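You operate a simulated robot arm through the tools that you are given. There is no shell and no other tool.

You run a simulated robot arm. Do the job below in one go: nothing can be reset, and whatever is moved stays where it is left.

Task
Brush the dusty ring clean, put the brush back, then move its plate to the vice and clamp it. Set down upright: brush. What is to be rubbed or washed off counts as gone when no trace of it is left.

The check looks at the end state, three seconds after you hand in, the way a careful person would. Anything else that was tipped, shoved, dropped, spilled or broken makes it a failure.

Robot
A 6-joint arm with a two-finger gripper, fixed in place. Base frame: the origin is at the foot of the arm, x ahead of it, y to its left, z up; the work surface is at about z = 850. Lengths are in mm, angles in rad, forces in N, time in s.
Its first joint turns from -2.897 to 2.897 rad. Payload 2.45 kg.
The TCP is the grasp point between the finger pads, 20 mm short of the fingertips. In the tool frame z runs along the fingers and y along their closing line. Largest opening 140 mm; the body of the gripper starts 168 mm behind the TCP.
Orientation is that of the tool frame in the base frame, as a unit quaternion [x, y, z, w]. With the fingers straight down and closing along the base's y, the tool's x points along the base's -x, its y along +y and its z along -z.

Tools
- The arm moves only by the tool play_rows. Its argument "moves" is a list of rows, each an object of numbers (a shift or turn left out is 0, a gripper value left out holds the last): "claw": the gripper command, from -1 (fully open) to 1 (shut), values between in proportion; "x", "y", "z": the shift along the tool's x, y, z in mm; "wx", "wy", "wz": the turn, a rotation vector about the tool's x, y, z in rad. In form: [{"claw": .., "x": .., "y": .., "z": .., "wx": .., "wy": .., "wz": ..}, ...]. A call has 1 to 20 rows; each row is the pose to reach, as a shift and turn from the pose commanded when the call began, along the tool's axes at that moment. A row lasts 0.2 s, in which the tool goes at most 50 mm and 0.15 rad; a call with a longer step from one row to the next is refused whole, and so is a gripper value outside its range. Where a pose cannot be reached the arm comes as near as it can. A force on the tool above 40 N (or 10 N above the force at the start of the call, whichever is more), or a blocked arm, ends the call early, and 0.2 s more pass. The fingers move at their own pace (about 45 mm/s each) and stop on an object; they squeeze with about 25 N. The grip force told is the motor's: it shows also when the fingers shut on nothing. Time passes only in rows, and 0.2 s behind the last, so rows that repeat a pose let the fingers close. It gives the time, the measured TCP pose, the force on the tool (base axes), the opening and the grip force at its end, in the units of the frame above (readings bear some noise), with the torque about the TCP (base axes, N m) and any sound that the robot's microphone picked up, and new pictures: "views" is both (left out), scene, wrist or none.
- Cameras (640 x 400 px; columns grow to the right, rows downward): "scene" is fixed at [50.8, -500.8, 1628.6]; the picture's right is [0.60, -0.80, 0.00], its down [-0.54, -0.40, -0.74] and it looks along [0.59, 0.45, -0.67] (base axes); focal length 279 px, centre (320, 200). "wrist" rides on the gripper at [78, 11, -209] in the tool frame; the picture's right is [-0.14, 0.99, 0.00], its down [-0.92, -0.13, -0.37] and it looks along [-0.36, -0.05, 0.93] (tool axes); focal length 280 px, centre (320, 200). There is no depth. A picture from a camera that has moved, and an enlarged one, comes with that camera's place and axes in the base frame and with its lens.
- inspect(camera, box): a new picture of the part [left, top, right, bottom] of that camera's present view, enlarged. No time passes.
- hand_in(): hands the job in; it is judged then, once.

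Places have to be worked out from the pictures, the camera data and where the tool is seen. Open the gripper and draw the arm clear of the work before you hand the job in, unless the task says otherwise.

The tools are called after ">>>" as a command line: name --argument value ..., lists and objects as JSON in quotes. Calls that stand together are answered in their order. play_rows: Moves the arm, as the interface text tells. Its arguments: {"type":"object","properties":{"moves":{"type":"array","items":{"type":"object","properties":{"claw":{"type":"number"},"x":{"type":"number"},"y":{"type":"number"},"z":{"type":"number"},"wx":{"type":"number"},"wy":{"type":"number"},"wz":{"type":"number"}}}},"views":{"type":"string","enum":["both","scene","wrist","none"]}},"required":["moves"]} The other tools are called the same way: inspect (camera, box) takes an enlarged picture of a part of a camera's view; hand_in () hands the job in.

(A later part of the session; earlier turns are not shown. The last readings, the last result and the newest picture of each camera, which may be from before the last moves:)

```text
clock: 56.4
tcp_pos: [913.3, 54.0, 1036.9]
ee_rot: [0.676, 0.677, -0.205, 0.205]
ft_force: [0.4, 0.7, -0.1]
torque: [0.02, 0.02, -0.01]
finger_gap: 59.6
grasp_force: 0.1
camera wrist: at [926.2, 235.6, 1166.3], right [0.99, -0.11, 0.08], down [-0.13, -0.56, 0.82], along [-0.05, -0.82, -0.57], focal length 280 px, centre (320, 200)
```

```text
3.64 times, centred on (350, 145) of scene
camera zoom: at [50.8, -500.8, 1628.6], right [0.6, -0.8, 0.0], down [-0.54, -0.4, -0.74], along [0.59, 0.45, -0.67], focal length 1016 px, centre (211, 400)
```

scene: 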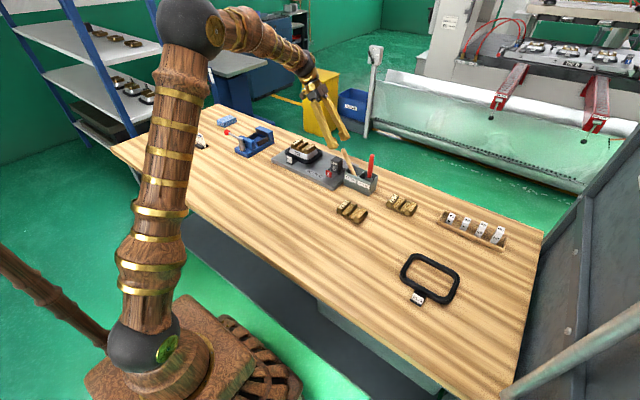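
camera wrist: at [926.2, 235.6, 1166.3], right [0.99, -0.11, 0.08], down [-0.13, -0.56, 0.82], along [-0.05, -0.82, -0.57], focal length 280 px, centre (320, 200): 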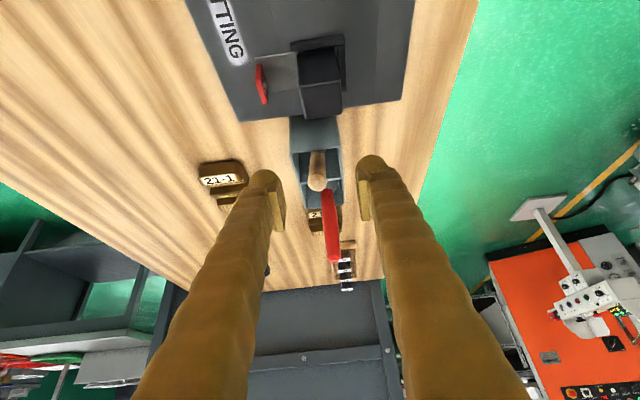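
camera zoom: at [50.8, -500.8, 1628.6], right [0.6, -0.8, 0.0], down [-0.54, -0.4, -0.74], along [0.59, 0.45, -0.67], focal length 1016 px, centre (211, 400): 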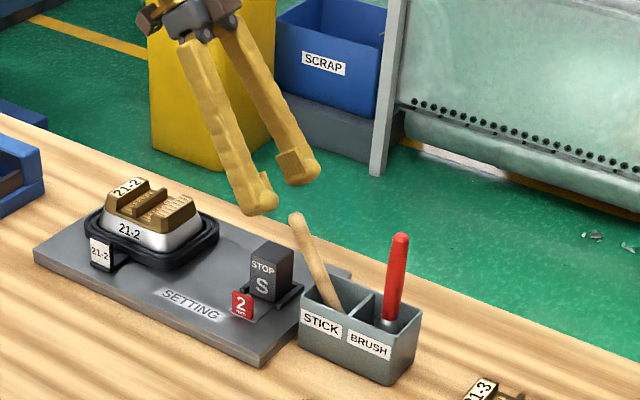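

Stick is nearly in line with the tool axis. I correct by a few mm and slide the fingers down along it, then close.

>>> play_rows --moves '[{"claw": 0.15, "x": -3.5, "y": -3, "z": 10}, {"x": -3.5, "y": -3, "z": 40}, {"x": -3.5, "y": -3, "z": 70}, {"x": -3.5, "y": -3, "z": 90}, {"x": -3.5, "y": -3, "z": 90}]'

>>> inspect --camera "scene" --box '[300, 90, 400, 200]'

>>> inspect --camera "wrist" --box '[220, 60, 420, 260]'

```text
clock: 57.6
tcp_pos: [912.0, 2.0, 962.1]
ee_rot: [0.676, 0.677, -0.205, 0.205]
ft_force: [0.4, 0.2, -0.8]
torque: [0.02, -0.01, 0.01]
finger_gap: 59.7
grasp_force: 0.1
camera wrist: at [923.4, 183.6, 1092.8], right [0.99, -0.11, 0.08], down [-0.13, -0.56, 0.82], along [-0.05, -0.82, -0.57], focal length 280 px, centre (320, 200)
```

scene: 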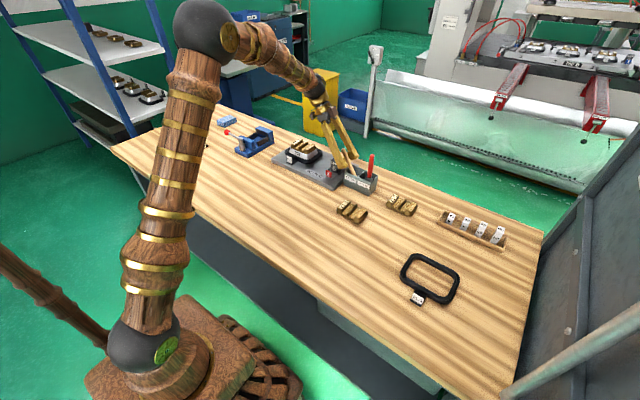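
wrist: 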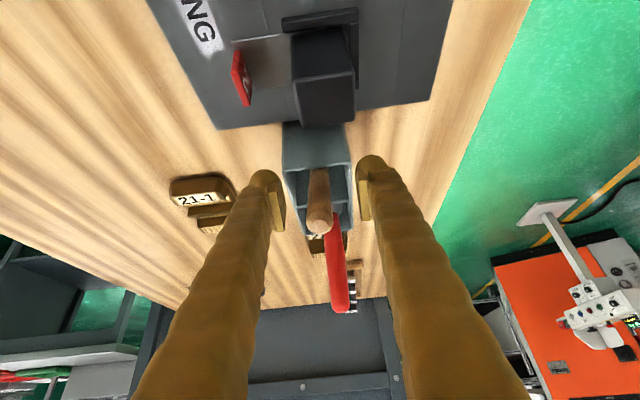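

```text
3.64 times, centred on (350, 145) of scene
camera zoom: at [50.8, -500.8, 1628.6], right [0.6, -0.8, 0.0], down [-0.54, -0.4, -0.74], along [0.59, 0.45, -0.67], focal length 1016 px, centre (211, 400)
```

zoom: 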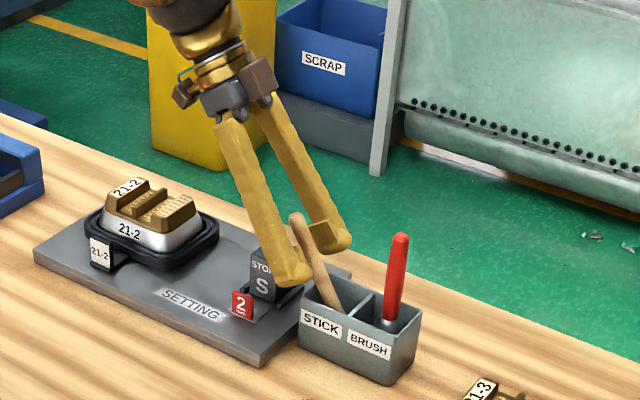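

```text
2.00 times, centred on (320, 160) of wrist
camera zoom: at [923.4, 183.6, 1092.8], right [0.99, -0.11, 0.08], down [-0.13, -0.56, 0.82], along [-0.05, -0.82, -0.57], focal length 561 px, centre (320, 280)
```

zoom: 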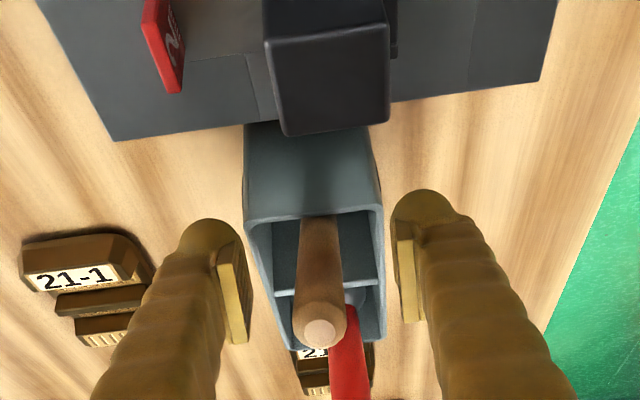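

The stick lies between the pads. I close on it.

>>> play_rows --moves '[{"claw": 1}, {"claw": 1}, {"claw": 1}, {"claw": 1}, {"claw": 1}, {"claw": 1}]'

>>> inspect --camera "scene" --box '[300, 90, 400, 200]'

```text
clock: 59.0
tcp_pos: [911.4, 1.3, 962.5]
ee_rot: [0.676, 0.678, -0.205, 0.205]
ft_force: [0.7, -0.2, 0.3]
torque: [-0.01, -0.02, 0.01]
finger_gap: 16.1
grasp_force: 24.9
camera wrist: at [923.4, 183.6, 1092.8], right [0.99, -0.11, 0.08], down [-0.13, -0.56, 0.82], along [-0.05, -0.82, -0.57], focal length 280 px, centre (320, 200)
```

scene: 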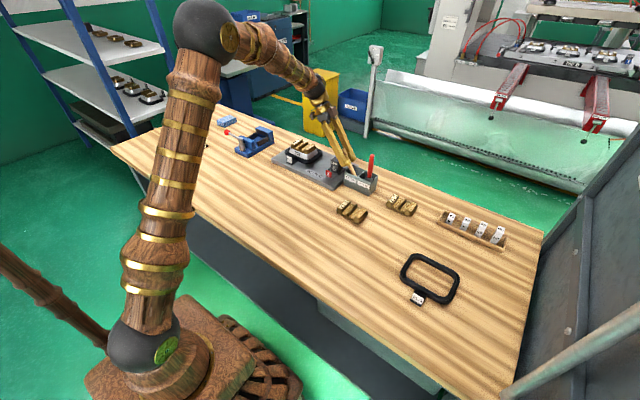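
wrist: 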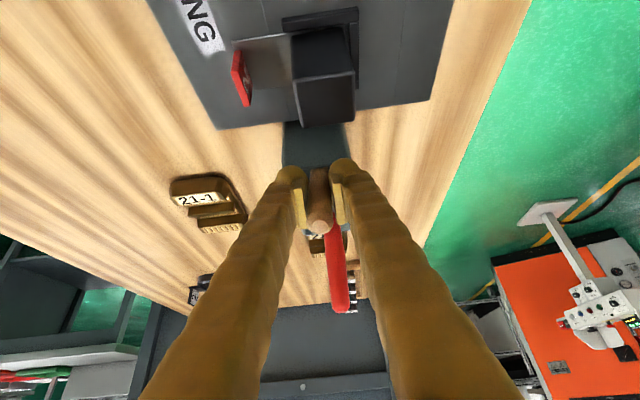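

```text
3.64 times, centred on (350, 145) of scene
camera zoom: at [50.8, -500.8, 1628.6], right [0.6, -0.8, 0.0], down [-0.54, -0.4, -0.74], along [0.59, 0.45, -0.67], focal length 1016 px, centre (211, 400)
```

zoom: 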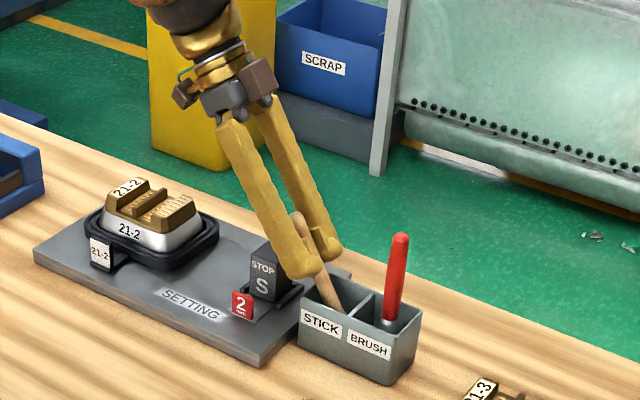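

Held (16 mm). I lift it straight up out of the compartment, keeping the lean for now.

>>> play_rows --moves '[{"claw": 1, "x": -10, "z": -16.6}, {"x": -22, "z": -33}, {"x": -36, "z": -54}, {"x": -50, "z": -75}, {"x": -62, "z": -93}, {"x": -62, "z": -93}]'

>>> inspect --camera "scene" --box '[300, 90, 400, 200]'

```text
clock: 60.4
tcp_pos: [910.3, 1.1, 1078.5]
ee_rot: [0.676, 0.677, -0.205, 0.205]
ft_force: [-0.1, -0.8, -0.3]
torque: [0.01, -0.02, 0.01]
finger_gap: 15.9
grasp_force: 25.3
camera wrist: at [922.6, 182.5, 1208.3], right [0.99, -0.11, 0.08], down [-0.13, -0.56, 0.82], along [-0.05, -0.82, -0.57], focal length 280 px, centre (320, 200)
```

scene: 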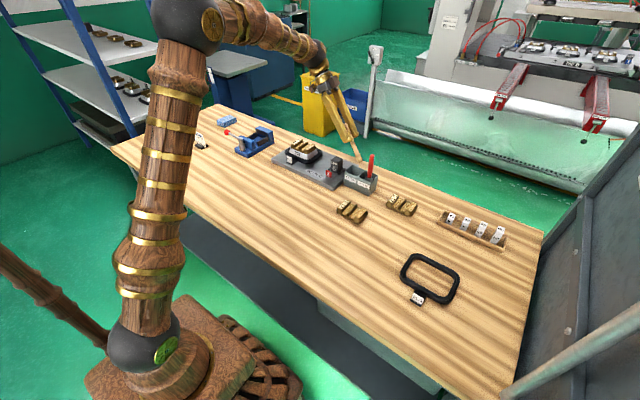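
wrist: 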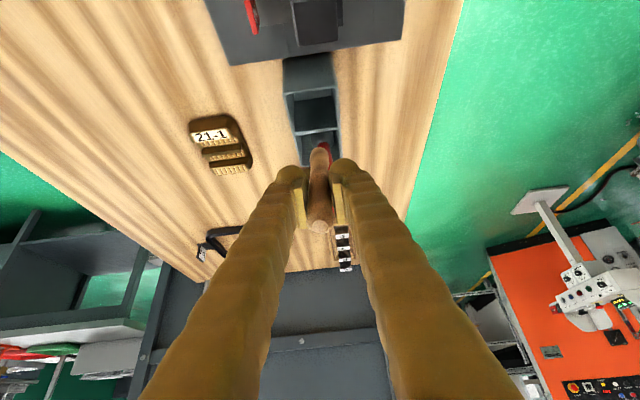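

```text
3.64 times, centred on (350, 145) of scene
camera zoom: at [50.8, -500.8, 1628.6], right [0.6, -0.8, 0.0], down [-0.54, -0.4, -0.74], along [0.59, 0.45, -0.67], focal length 1016 px, centre (211, 400)
```

zoom: 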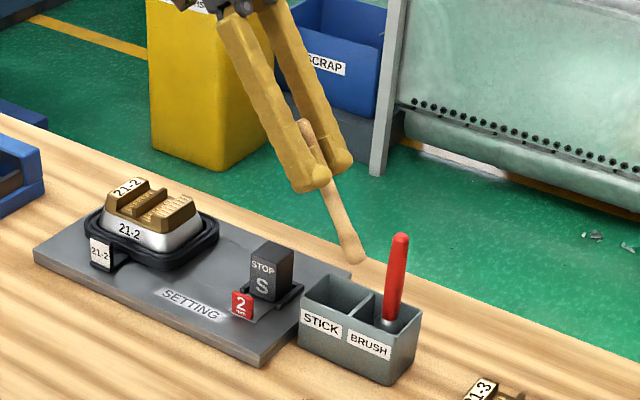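

The stick is out. I rotate it to vertical first, then shift to above the centre of its compartment (y ≈ -38).

>>> play_rows --moves '[{"claw": 1, "wy": 0.118}, {"wy": 0.236}, {"wy": 0.354}, {"wy": 0.472}, {"wy": 0.59}, {"x": -16, "z": 11, "wy": 0.59}, {"x": -32.4, "z": 21.7, "wy": 0.59}, {"x": -32.4, "z": 21.7, "wy": 0.59}]'

>>> inspect --camera "scene" --box '[310, 90, 410, 200]'

>>> inspect --camera "wrist" --box '[240, 120, 400, 280]'

```text
clock: 62.2
tcp_pos: [912.3, -36.7, 1078.2]
ee_rot: [0.706, 0.708, 0.0, 0.0]
ft_force: [-0.5, -0.5, -0.3]
torque: [0.0, 0.01, -0.02]
finger_gap: 15.5
grasp_force: 25.0
camera wrist: at [924.4, 41.4, 1285.9], right [0.99, -0.14, 0.0], down [-0.13, -0.92, 0.37], along [-0.05, -0.36, -0.93], focal length 280 px, centre (320, 200)
```

scene: 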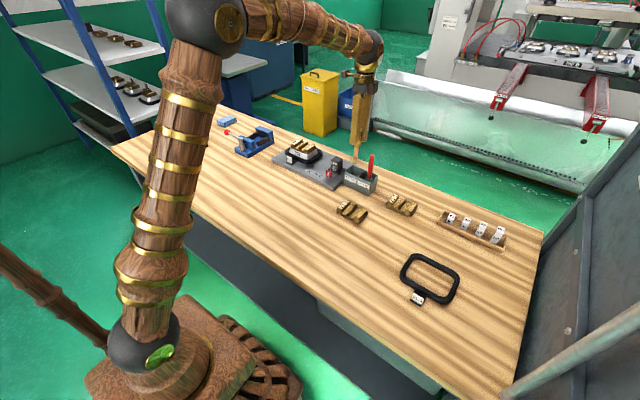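
wrist: 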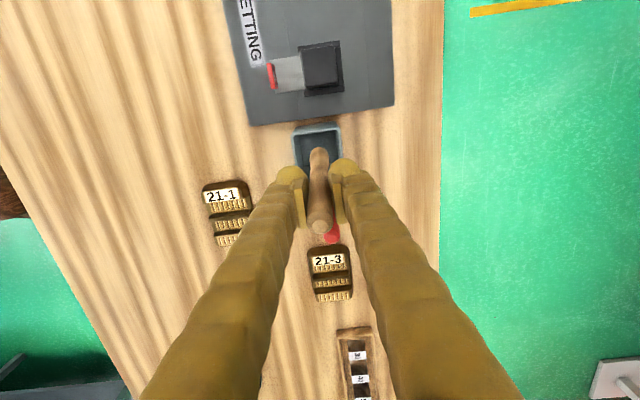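

```text
3.64 times, centred on (360, 145) of scene
camera zoom: at [50.8, -500.8, 1628.6], right [0.6, -0.8, 0.0], down [-0.54, -0.4, -0.74], along [0.59, 0.45, -0.67], focal length 1016 px, centre (174, 400)
```

zoom: 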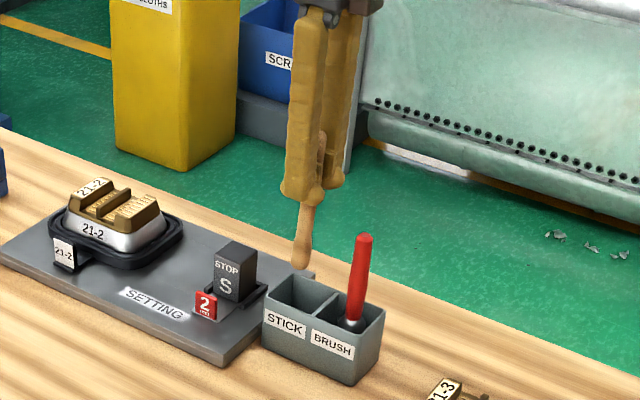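

```text
2.50 times, centred on (320, 200) of wrist
camera zoom: at [924.4, 41.4, 1285.9], right [0.99, -0.14, 0.0], down [-0.13, -0.92, 0.37], along [-0.05, -0.36, -0.93], focal length 701 px, centre (320, 200)
```

zoom: 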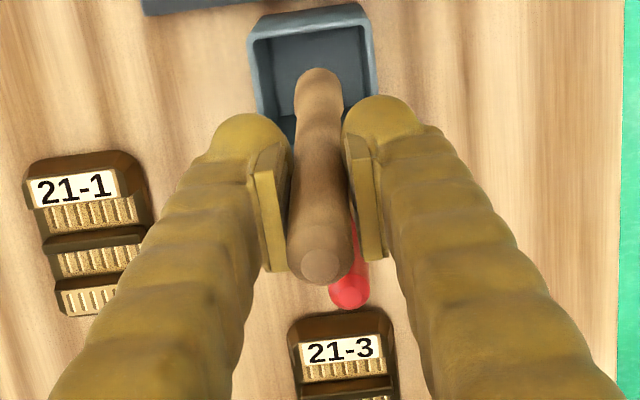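

The stick is nearly plumb; I apply a small -0.05 rad correction and lower it into its compartment to just above the floor.

>>> play_rows --moves '[{"claw": 1, "wy": -0.05, "x": -1, "y": -1}, {"wy": -0.05, "x": -1, "y": -1, "z": 30}, {"wy": -0.05, "x": -1, "y": -1, "z": 60}, {"wy": -0.05, "x": -1, "y": -1, "z": 80}, {"wy": -0.05, "x": -1, "y": -1, "z": 92}, {"wy": -0.05, "x": -1, "y": -1, "z": 92}]'

>>> inspect --camera "scene" --box '[310, 90, 410, 200]'

>>> inspect --camera "wrist" --box '[240, 120, 400, 280]'

```text
clock: 63.6
tcp_pos: [910.3, -39.9, 984.7]
ee_rot: [0.706, 0.708, -0.018, 0.017]
ft_force: [0.4, -0.4, -1.2]
torque: [-0.03, -0.01, -0.03]
finger_gap: 15.6
grasp_force: 25.1
camera wrist: at [922.2, 48.2, 1188.4], right [0.99, -0.14, 0.01], down [-0.13, -0.9, 0.41], along [-0.05, -0.41, -0.91], focal length 280 px, centre (320, 200)
```

scene: 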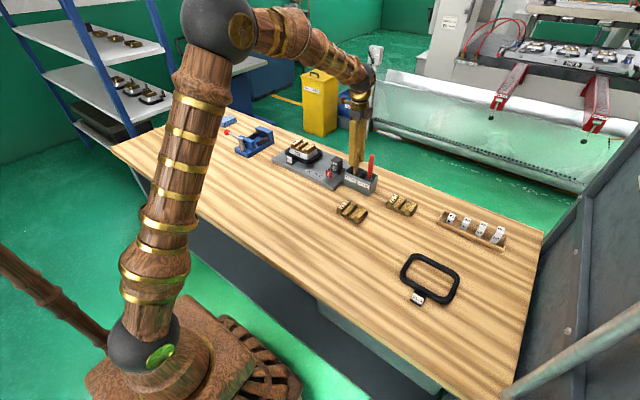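
wrist: 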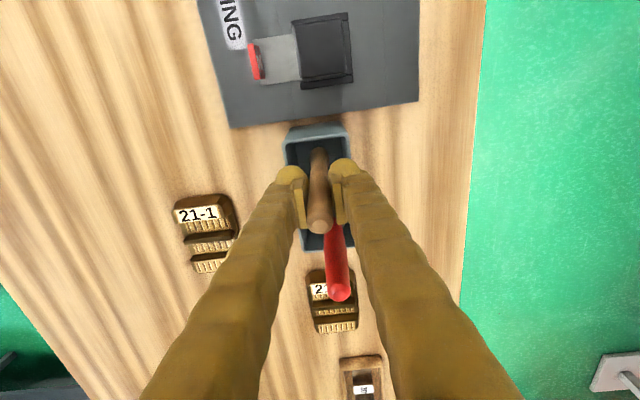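

```text
3.64 times, centred on (360, 145) of scene
camera zoom: at [50.8, -500.8, 1628.6], right [0.6, -0.8, 0.0], down [-0.54, -0.4, -0.74], along [0.59, 0.45, -0.67], focal length 1016 px, centre (174, 400)
```

zoom: 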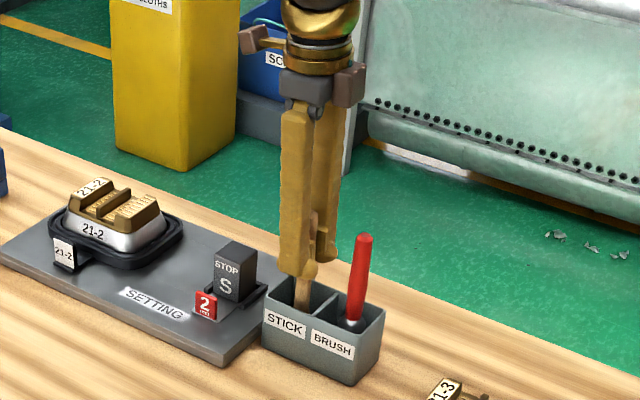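

```text
2.50 times, centred on (320, 200) of wrist
camera zoom: at [922.2, 48.2, 1188.4], right [0.99, -0.14, 0.01], down [-0.13, -0.9, 0.41], along [-0.05, -0.41, -0.91], focal length 701 px, centre (320, 200)
```

zoom: 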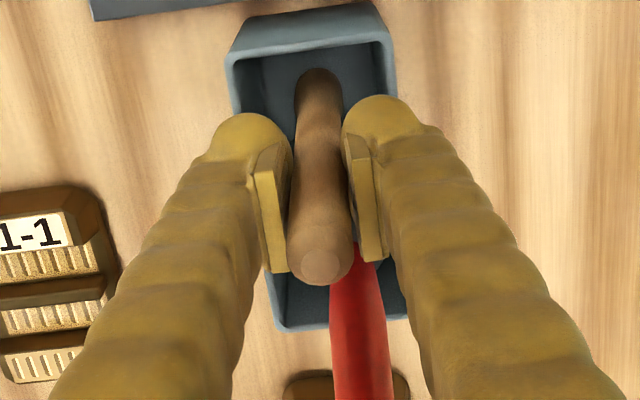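

The stick is vertical within about a degree. I lower it gently until it seats.

>>> play_rows --moves '[{"claw": 1, "z": 2}, {"z": 4}, {"z": 5.5}, {"z": 5.5}]' --views "none"

```text
clock: 64.6
tcp_pos: [910.0, -39.8, 979.1]
ee_rot: [0.707, 0.707, -0.017, 0.017]
ft_force: [-0.5, 0.0, -1.6]
torque: [-0.03, 0.0, -0.04]
finger_gap: 15.8
grasp_force: 25.2
```

>>> play_rows --moves '[{"claw": 1, "z": 1.5}, {"z": 3}, {"z": 3}]' --views "none"

```text
clock: 65.4
tcp_pos: [910.6, -39.5, 976.0]
ee_rot: [0.706, 0.707, -0.017, 0.017]
ft_force: [0.1, -0.1, -0.3]
torque: [0.0, -0.02, 0.01]
finger_gap: 15.9
grasp_force: 24.6
```

>>> play_rows --moves '[{"claw": 1, "z": 1.2}, {"z": 2.4}, {"z": 2.4}]' --views "none"

```text
clock: 66.2
tcp_pos: [910.1, -39.3, 974.0]
ee_rot: [0.706, 0.707, -0.017, 0.018]
ft_force: [-0.8, -2.0, 15.4]
torque: [-0.18, 0.01, 0.02]
finger_gap: 15.3
grasp_force: 25.3
```

Seated with 15 N; I ease up 0.8 mm and open the fingers slowly.

>>> play_rows --moves '[{"claw": 1, "z": -0.8}, {"claw": 1, "z": -0.8}, {"claw": 0.7, "z": -0.8}, {"claw": 0.5, "z": -0.8}, {"claw": 0.4, "z": -0.8}, {"claw": 0.4, "z": -0.8}]'

>>> inspect --camera "scene" --box '[310, 90, 410, 200]'

>>> inspect --camera "wrist" --box '[240, 120, 400, 280]'

```text
clock: 67.6
tcp_pos: [910.4, -39.7, 974.6]
ee_rot: [0.706, 0.707, -0.017, 0.017]
ft_force: [-0.7, -1.1, -0.3]
torque: [-0.02, -0.03, -0.01]
finger_gap: 41.8
grasp_force: 0.0
camera wrist: at [922.5, 49.7, 1178.5], right [0.99, -0.14, 0.01], down [-0.13, -0.9, 0.41], along [-0.05, -0.41, -0.91], focal length 280 px, centre (320, 200)
```

scene: 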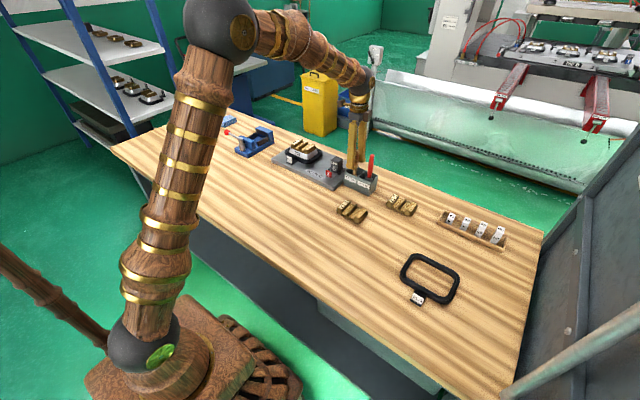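
wrist: 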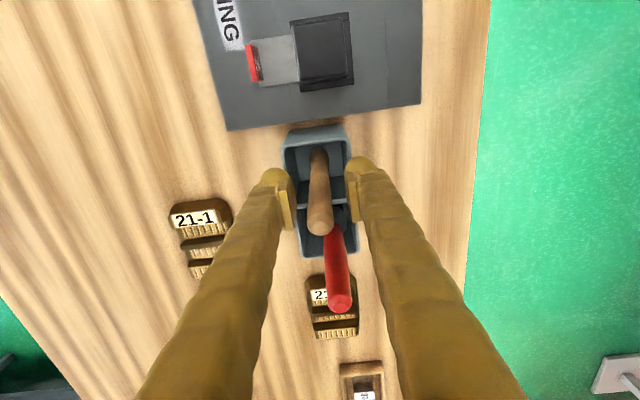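

```text
3.64 times, centred on (360, 145) of scene
camera zoom: at [50.8, -500.8, 1628.6], right [0.6, -0.8, 0.0], down [-0.54, -0.4, -0.74], along [0.59, 0.45, -0.67], focal length 1016 px, centre (174, 400)
```

zoom: 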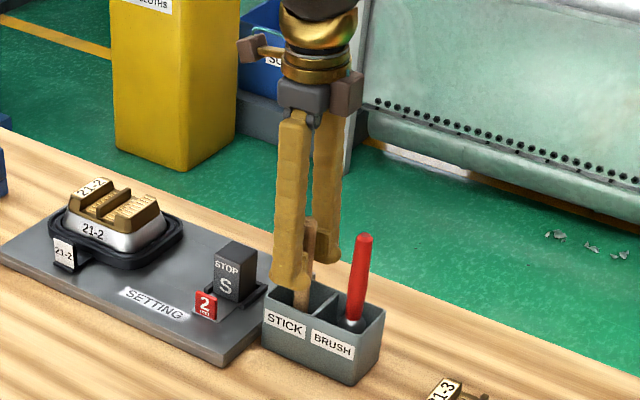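

```text
2.50 times, centred on (320, 200) of wrist
camera zoom: at [922.5, 49.7, 1178.5], right [0.99, -0.14, 0.01], down [-0.13, -0.9, 0.41], along [-0.05, -0.41, -0.91], focal length 701 px, centre (320, 200)
```

zoom: 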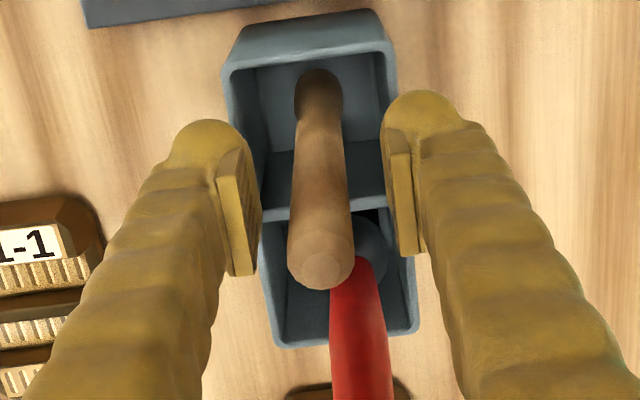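

The stick stands upright. I retreat straight up and verify.

>>> play_rows --moves '[{"claw": 0.4, "z": -20}, {"z": -50}, {"z": -90}, {"z": -135}, {"z": -175}, {"z": -175}]'

>>> inspect --camera "scene" --box '[310, 120, 410, 200]'

>>> inspect --camera "wrist" --box '[260, 60, 400, 260]'

```text
clock: 69.0
tcp_pos: [907.4, -32.5, 1148.6]
ee_rot: [0.706, 0.708, -0.016, 0.017]
ft_force: [-1.6, -0.2, 0.0]
torque: [-0.04, 0.01, -0.05]
finger_gap: 42.0
grasp_force: 0.0
camera wrist: at [919.2, 57.0, 1352.8], right [0.99, -0.14, 0.01], down [-0.13, -0.9, 0.41], along [-0.05, -0.41, -0.91], focal length 280 px, centre (320, 200)
```

scene: 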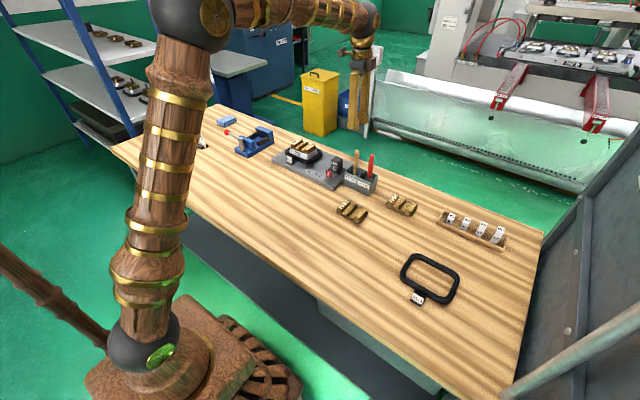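
wrist: 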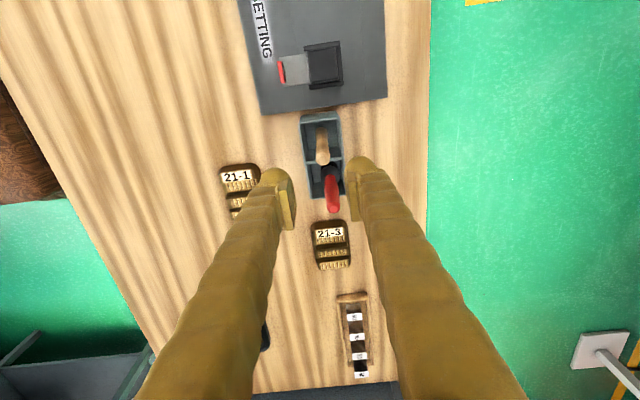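

```text
5.00 times, centred on (360, 160) of scene
camera zoom: at [50.8, -500.8, 1628.6], right [0.6, -0.8, 0.0], down [-0.54, -0.4, -0.74], along [0.59, 0.45, -0.67], focal length 1397 px, centre (120, 400)
```

zoom: 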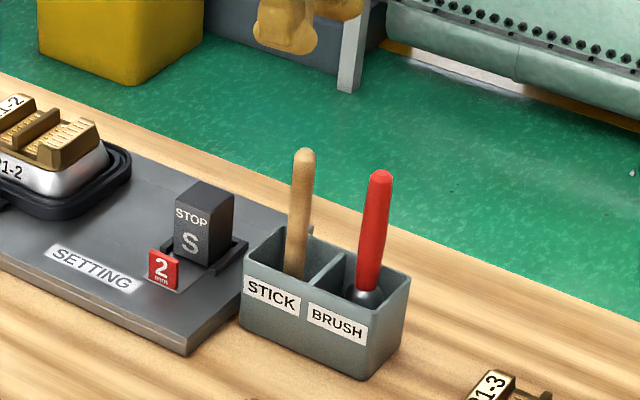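

```text
2.00 times, centred on (330, 160) of wrist
camera zoom: at [919.2, 57.0, 1352.8], right [0.99, -0.14, 0.01], down [-0.13, -0.9, 0.41], along [-0.05, -0.41, -0.91], focal length 561 px, centre (300, 280)
```

zoom: 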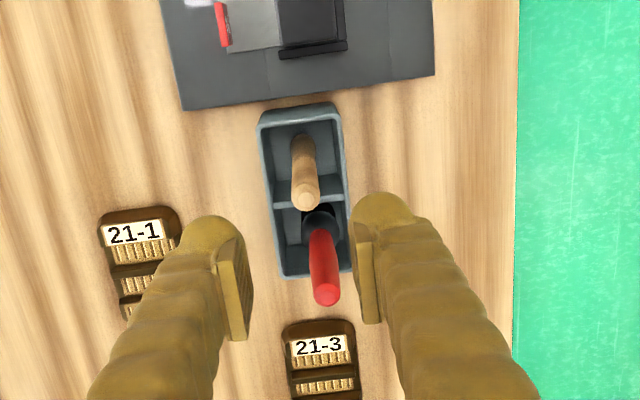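

Holder, brush and stick look as at the start. Now I go look at the vice from above with this orientation.

>>> play_rows --moves '[{"claw": -1, "x": 45, "y": -5, "wy": 0.034}, {"x": 92, "y": -10, "wy": 0.034}, {"x": 139, "y": -15, "wy": 0.034}, {"x": 186, "y": -21, "wy": 0.034}, {"x": 233, "y": -27, "wy": 0.034}, {"x": 280, "y": -33, "wy": 0.034}, {"x": 327, "y": -39, "wy": 0.034}, {"x": 374, "y": -45, "wy": 0.034}, {"x": 421, "y": -51, "wy": 0.034}, {"x": 468, "y": -57, "wy": 0.034}, {"x": 468, "y": -57, "wy": 0.034}]'

>>> inspect --camera "wrist" --box '[220, 20, 420, 180]'

>>> inspect --camera "wrist" --box '[290, 180, 450, 320]'

```text
clock: 71.4
tcp_pos: [853.8, 435.2, 1126.6]
ee_rot: [0.706, 0.708, -0.005, 0.005]
ft_force: [-0.4, -0.5, -0.7]
torque: [-0.01, -0.01, 0.02]
finger_gap: 139.9
grasp_force: 0.1
camera wrist: at [865.5, 516.4, 1332.6], right [0.99, -0.14, 0.0], down [-0.13, -0.92, 0.38], along [-0.05, -0.38, -0.92], focal length 280 px, centre (320, 200)
```

scene: 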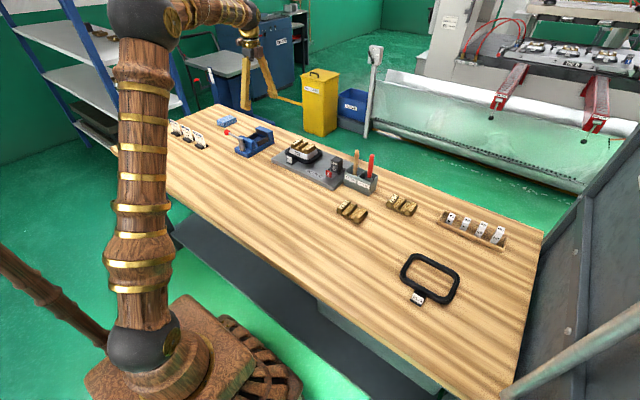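
wrist: 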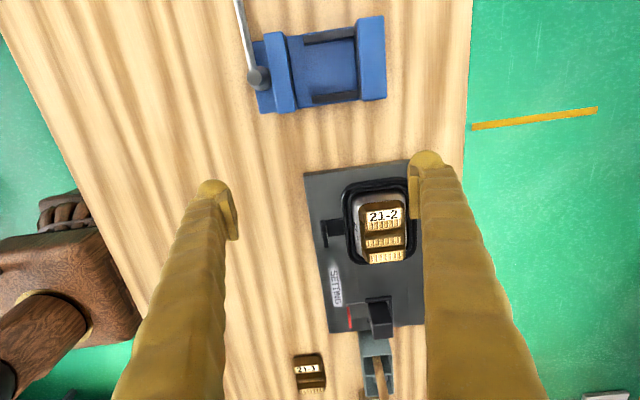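

```text
2.50 times, centred on (320, 100) of wrist
camera zoom: at [865.5, 516.4, 1332.6], right [0.99, -0.14, 0.0], down [-0.13, -0.92, 0.38], along [-0.05, -0.38, -0.92], focal length 701 px, centre (320, 450)
```

zoom: 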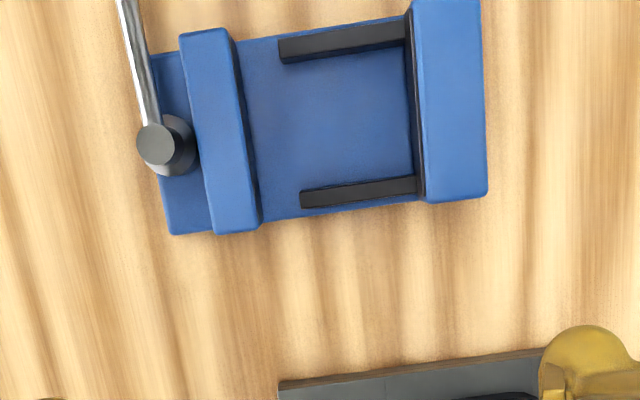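

```text
2.86 times, centred on (370, 250) of wrist
camera zoom: at [865.5, 516.4, 1332.6], right [0.99, -0.14, 0.0], down [-0.13, -0.92, 0.38], along [-0.05, -0.38, -0.92], focal length 801 px, centre (177, 57)
```

zoom: 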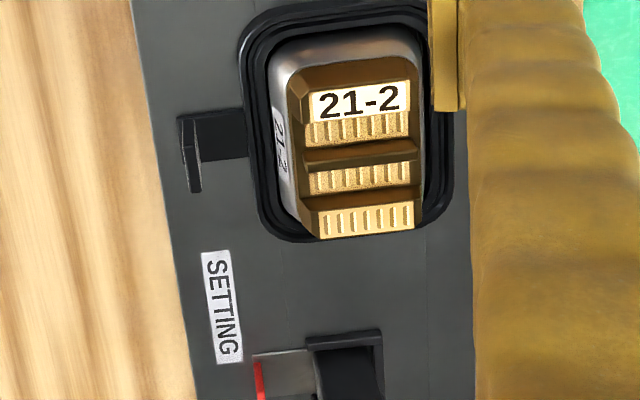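

I enlarge the vice further to measure the bars and the jaw gap.

>>> inspect --camera "wrist" --box '[235, 5, 395, 120]'

>>> inspect --camera "scene" --box '[220, 115, 280, 165]'

>>> inspect --camera "scene" --box '[330, 190, 420, 230]'

```text
3.48 times, centred on (315, 62) of wrist
camera zoom: at [865.5, 516.4, 1332.6], right [0.99, -0.14, 0.0], down [-0.13, -0.92, 0.38], along [-0.05, -0.38, -0.92], focal length 975 px, centre (337, 678)
```

zoom: 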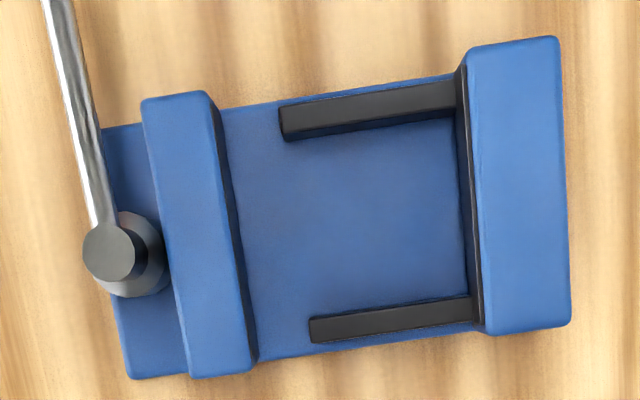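

```text
8.00 times, centred on (250, 140) of scene
camera zoom: at [50.8, -500.8, 1628.6], right [0.6, -0.8, 0.0], down [-0.54, -0.4, -0.74], along [0.59, 0.45, -0.67], focal length 2235 px, centre (880, 680)
```

zoom: 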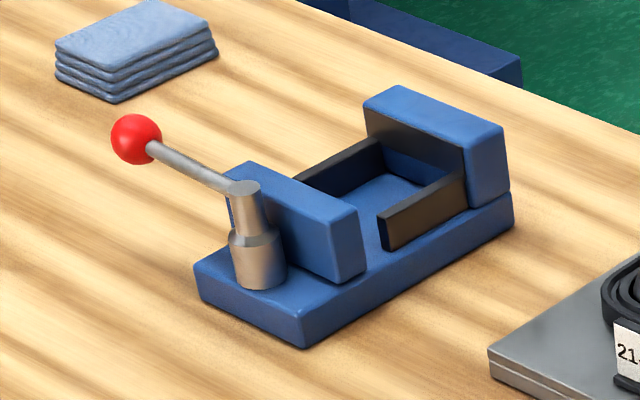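

```text
7.11 times, centred on (375, 210) of scene
camera zoom: at [50.8, -500.8, 1628.6], right [0.6, -0.8, 0.0], down [-0.54, -0.4, -0.74], along [0.59, 0.45, -0.67], focal length 1986 px, centre (-71, 129)
```

zoom: 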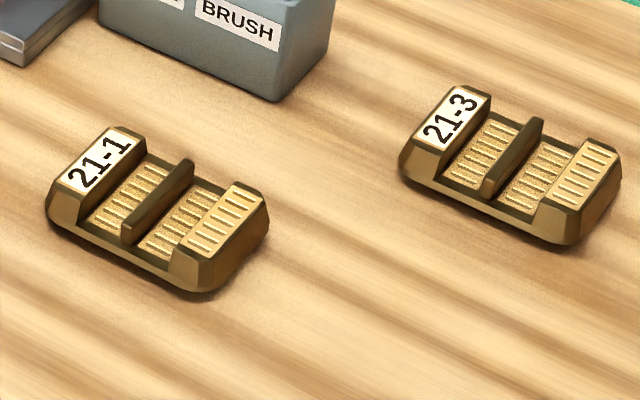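

The plate (about 100 × 70 mm, long axis along y) should rest across the two black bars (tops ≈ z 905) with its short side between the jaws, the same orientation as now. I turn back to yaw 0 and look closely at plate 21-2.

>>> play_rows --moves '[{"claw": 0.2, "x": -15, "y": 4, "z": 2, "wz": -0.1428}, {"x": -30, "y": 8, "z": 4, "wz": -0.2856}, {"x": -45, "y": 12, "z": 6, "wz": -0.4284}, {"x": -60, "y": 16, "z": 8, "wz": -0.5712}, {"x": -75, "y": 20, "z": 10, "wz": -0.714}, {"x": -90, "y": 24, "z": 12, "wz": -0.8568}, {"x": -105, "y": 28, "z": 14, "wz": -0.9996}, {"x": -120, "y": 32, "z": 16, "wz": -1.1424}, {"x": -135, "y": 36, "z": 18, "wz": -1.2852}, {"x": -150, "y": 40, "z": 20, "wz": -1.428}, {"x": -165, "y": 46, "z": 26, "wz": -1.5708}, {"x": -165, "y": 46, "z": 26, "wz": -1.5708}]' --views "none"

>>> play_rows --moves '[{"wy": -0.1, "z": 15}, {"wy": -0.2, "z": 30}, {"wy": -0.3, "z": 50}, {"wy": -0.3, "z": 50}]'

>>> inspect --camera "wrist" --box '[230, 60, 410, 240]'

```text
clock: 74.0
tcp_pos: [896.5, 271.8, 1102.8]
ee_rot: [-0.001, 1.0, -0.008, 0.0]
ft_force: [-0.4, 0.1, 0.6]
torque: [-0.01, 0.0, -0.01]
finger_gap: 55.9
grasp_force: 0.2
```

```text
clock: 75.0
tcp_pos: [898.3, 269.7, 1052.5]
ee_rot: [-0.001, 0.989, -0.007, 0.149]
ft_force: [0.1, -0.1, -0.3]
torque: [-0.01, 0.01, 0.0]
finger_gap: 56.1
grasp_force: 0.0
camera wrist: at [763.3, 284.3, 1229.1], right [0.13, 0.99, 0.03], down [0.77, -0.12, 0.63], along [0.62, -0.06, -0.78], focal length 280 px, centre (320, 200)
```

scene: 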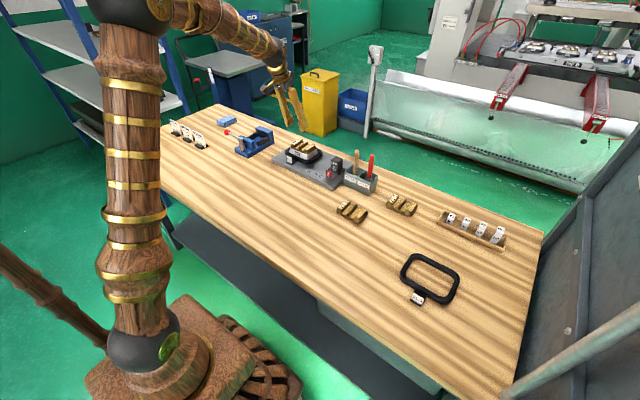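
wrist: 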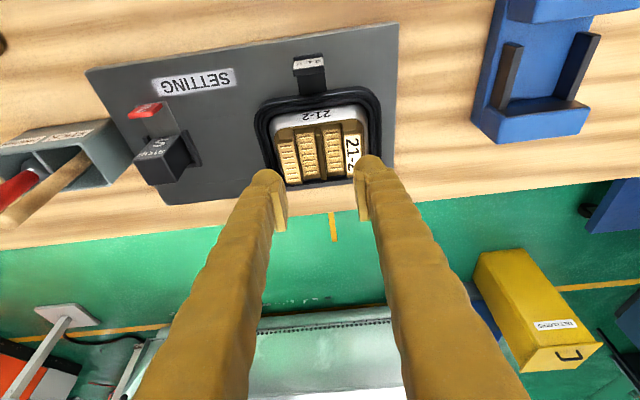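

```text
2.22 times, centred on (320, 150) of wrist
camera zoom: at [763.3, 284.3, 1229.1], right [0.13, 0.99, 0.03], down [0.77, -0.12, 0.63], along [0.62, -0.06, -0.78], focal length 623 px, centre (320, 311)
```

zoom: 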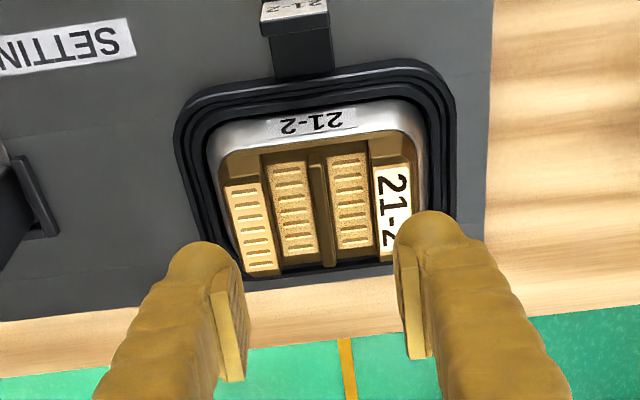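

The rib along the plate's middle (x 908–969, y ≈ 271.6, top z ≈ 927) is a good handle, with ~20 mm grooves on both sides. Before grasping I test reach above the vice with this 0.3 rad tilt.

>>> play_rows --moves '[{"claw": 0.2, "y": 40}, {"y": 80}, {"y": 125}, {"y": 170, "x": 8, "z": 12}, {"y": 215, "x": 18, "z": 30}, {"y": 250, "x": 28, "z": 50}, {"y": 270, "x": 38, "z": 68.8}, {"y": 270, "x": 38, "z": 68.8}]'

>>> inspect --camera "wrist" --box '[230, 40, 410, 240]'

>>> inspect --camera "scene" --box '[210, 80, 310, 170]'

```text
clock: 76.8
tcp_pos: [882.5, 535.7, 971.0]
ee_rot: [-0.002, 0.989, -0.007, 0.15]
ft_force: [-0.7, -0.4, 0.4]
torque: [-0.02, 0.04, 0.0]
finger_gap: 55.9
grasp_force: 0.1
camera wrist: at [747.6, 550.2, 1147.0], right [0.13, 0.99, 0.03], down [0.77, -0.12, 0.63], along [0.62, -0.06, -0.78], focal length 280 px, centre (320, 200)
```

scene: 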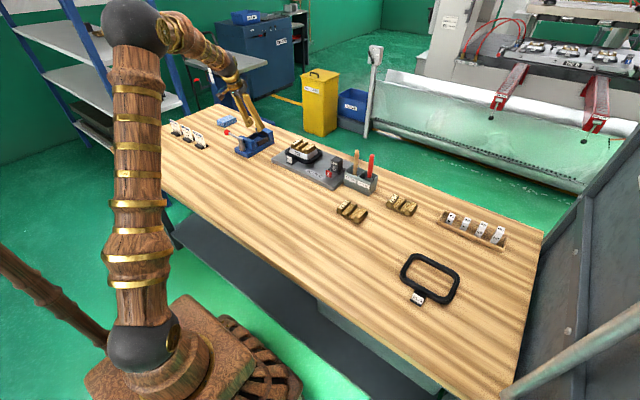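
wrist: 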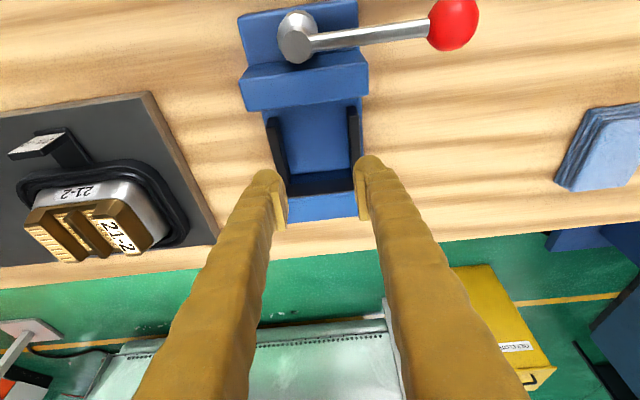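

```text
2.00 times, centred on (320, 140) of wrist
camera zoom: at [747.6, 550.2, 1147.0], right [0.13, 0.99, 0.03], down [0.77, -0.12, 0.63], along [0.62, -0.06, -0.78], focal length 561 px, centre (320, 320)
```

zoom: 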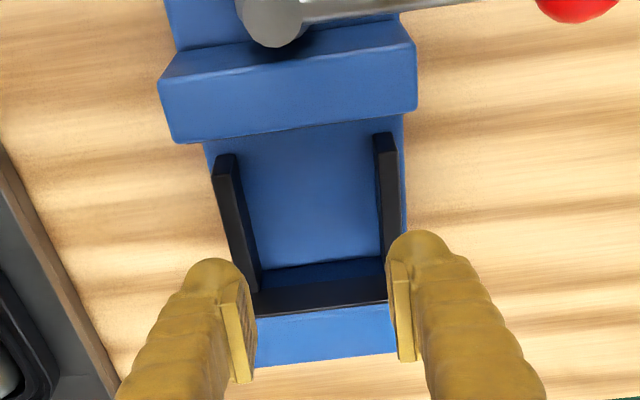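

```text
4.44 times, centred on (260, 125) of scene
camera zoom: at [50.8, -500.8, 1628.6], right [0.6, -0.8, 0.0], down [-0.54, -0.4, -0.74], along [0.59, 0.45, -0.67], focal length 1242 px, centre (587, 533)
```

zoom: 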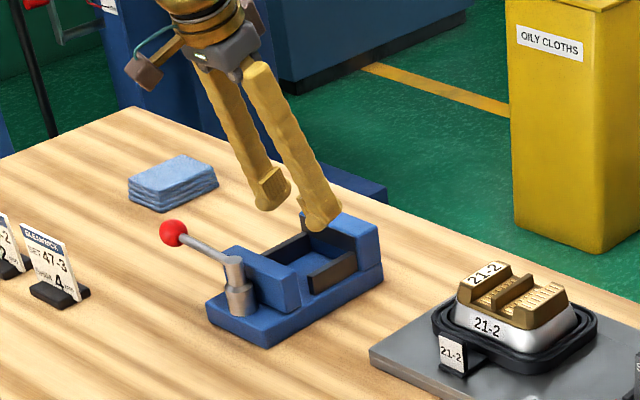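

Reach at the vice is fine. Relative offset from the plate's present place to the vice seat is about (-71, +263). I go back above the plate's rib with the fingers narrowed to ~16 mm and check the alignment.

>>> play_rows --moves '[{"claw": 0.77, "x": -12, "z": -38}, {"x": -23.6, "z": -76.4}, {"x": -34, "y": -40, "z": -74}, {"x": -44, "y": -85, "z": -71}, {"x": -53, "y": -130, "z": -68}, {"x": -62, "y": -175, "z": -65}, {"x": -71, "y": -220, "z": -62}, {"x": -78.5, "y": -263.7, "z": -59.4}, {"x": -68, "y": -263.7, "z": -25}, {"x": -57.6, "y": -263.7, "z": 8.4}, {"x": -57.6, "y": -263.7, "z": 8.4}]'

>>> inspect --camera "wrist" --box '[250, 90, 390, 230]'

>>> inspect --camera "scene" --box '[260, 90, 350, 180]'

```text
clock: 79.2
tcp_pos: [940.8, 277.5, 985.2]
ee_rot: [-0.001, 0.989, -0.008, 0.149]
ft_force: [0.6, -0.7, 1.0]
torque: [0.0, 0.01, -0.01]
finger_gap: 16.1
grasp_force: 0.0
camera wrist: at [805.3, 290.9, 1161.1], right [0.13, 0.99, 0.03], down [0.77, -0.12, 0.63], along [0.62, -0.06, -0.78], focal length 280 px, centre (320, 200)
```

scene: 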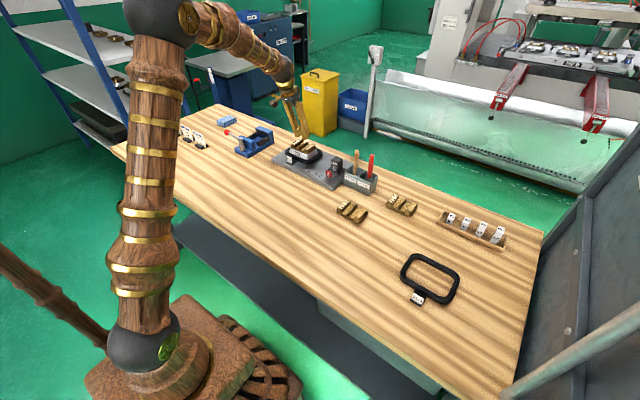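
wrist: 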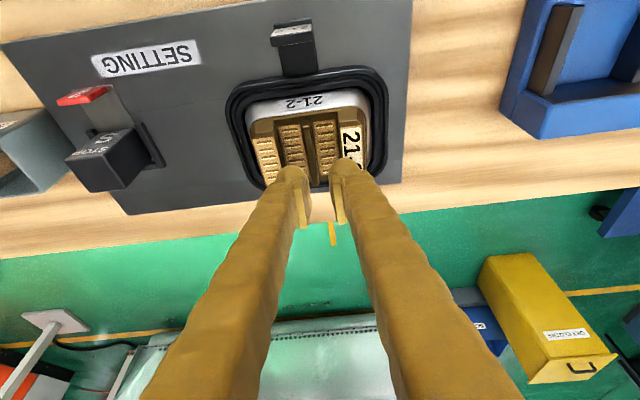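

```text
2.86 times, centred on (320, 160) of wrist
camera zoom: at [805.3, 290.9, 1161.1], right [0.13, 0.99, 0.03], down [0.77, -0.12, 0.63], along [0.62, -0.06, -0.78], focal length 801 px, centre (320, 314)
```

zoom: 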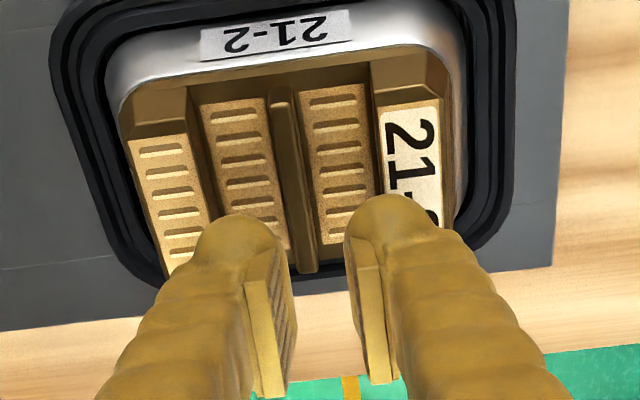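

```text
4.44 times, centred on (305, 135) of scene
camera zoom: at [50.8, -500.8, 1628.6], right [0.6, -0.8, 0.0], down [-0.54, -0.4, -0.74], along [0.59, 0.45, -0.67], focal length 1242 px, centre (387, 489)
```

zoom: 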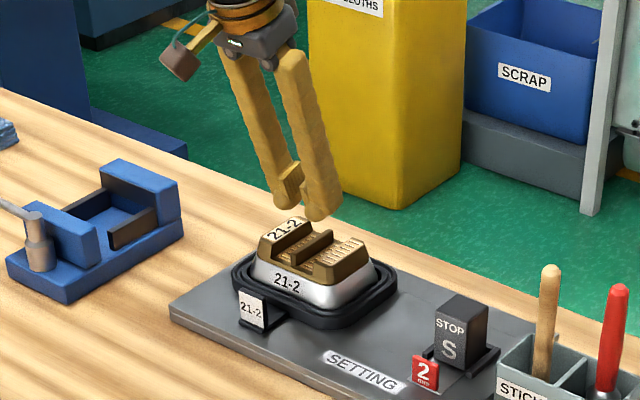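

The finger bodies look thicker than the groove beside the rib, so a rib grip may not fit. I inspect the plate's end profile to judge an end grip.

>>> inspect --camera "scene" --box '[335, 195, 372, 228]'

>>> inspect --camera "scene" --box '[284, 136, 326, 168]'

>>> inspect --camera "wrist" --box '[225, 70, 395, 200]'

```text
12.12 times, centred on (354, 212) of scene
camera zoom: at [50.8, -500.8, 1628.6], right [0.6, -0.8, 0.0], down [-0.54, -0.4, -0.74], along [0.59, 0.45, -0.67], focal length 3386 px, centre (-86, 61)
```

zoom: 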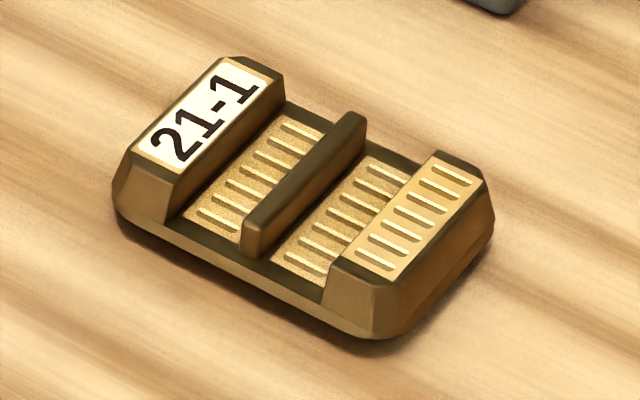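

```text
12.50 times, centred on (305, 152) of scene
camera zoom: at [50.8, -500.8, 1628.6], right [0.6, -0.8, 0.0], down [-0.54, -0.4, -0.74], along [0.59, 0.45, -0.67], focal length 3492 px, centre (508, 800)
```

zoom: 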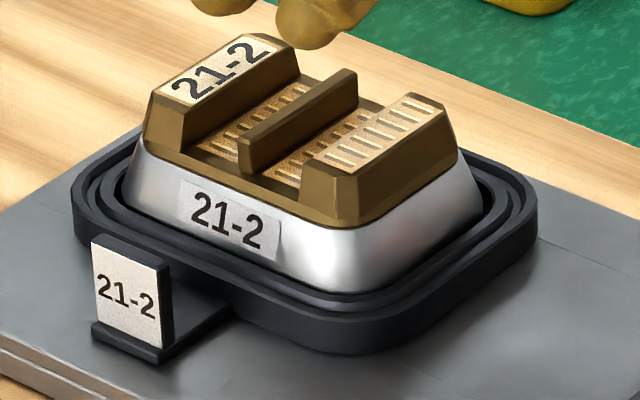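

```text
3.08 times, centred on (310, 135) of wrist
camera zoom: at [805.3, 290.9, 1161.1], right [0.13, 0.99, 0.03], down [0.77, -0.12, 0.63], along [0.62, -0.06, -0.78], focal length 863 px, centre (351, 400)
```

zoom: 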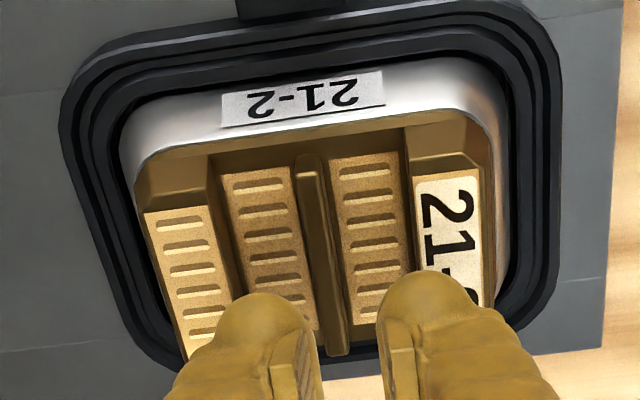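

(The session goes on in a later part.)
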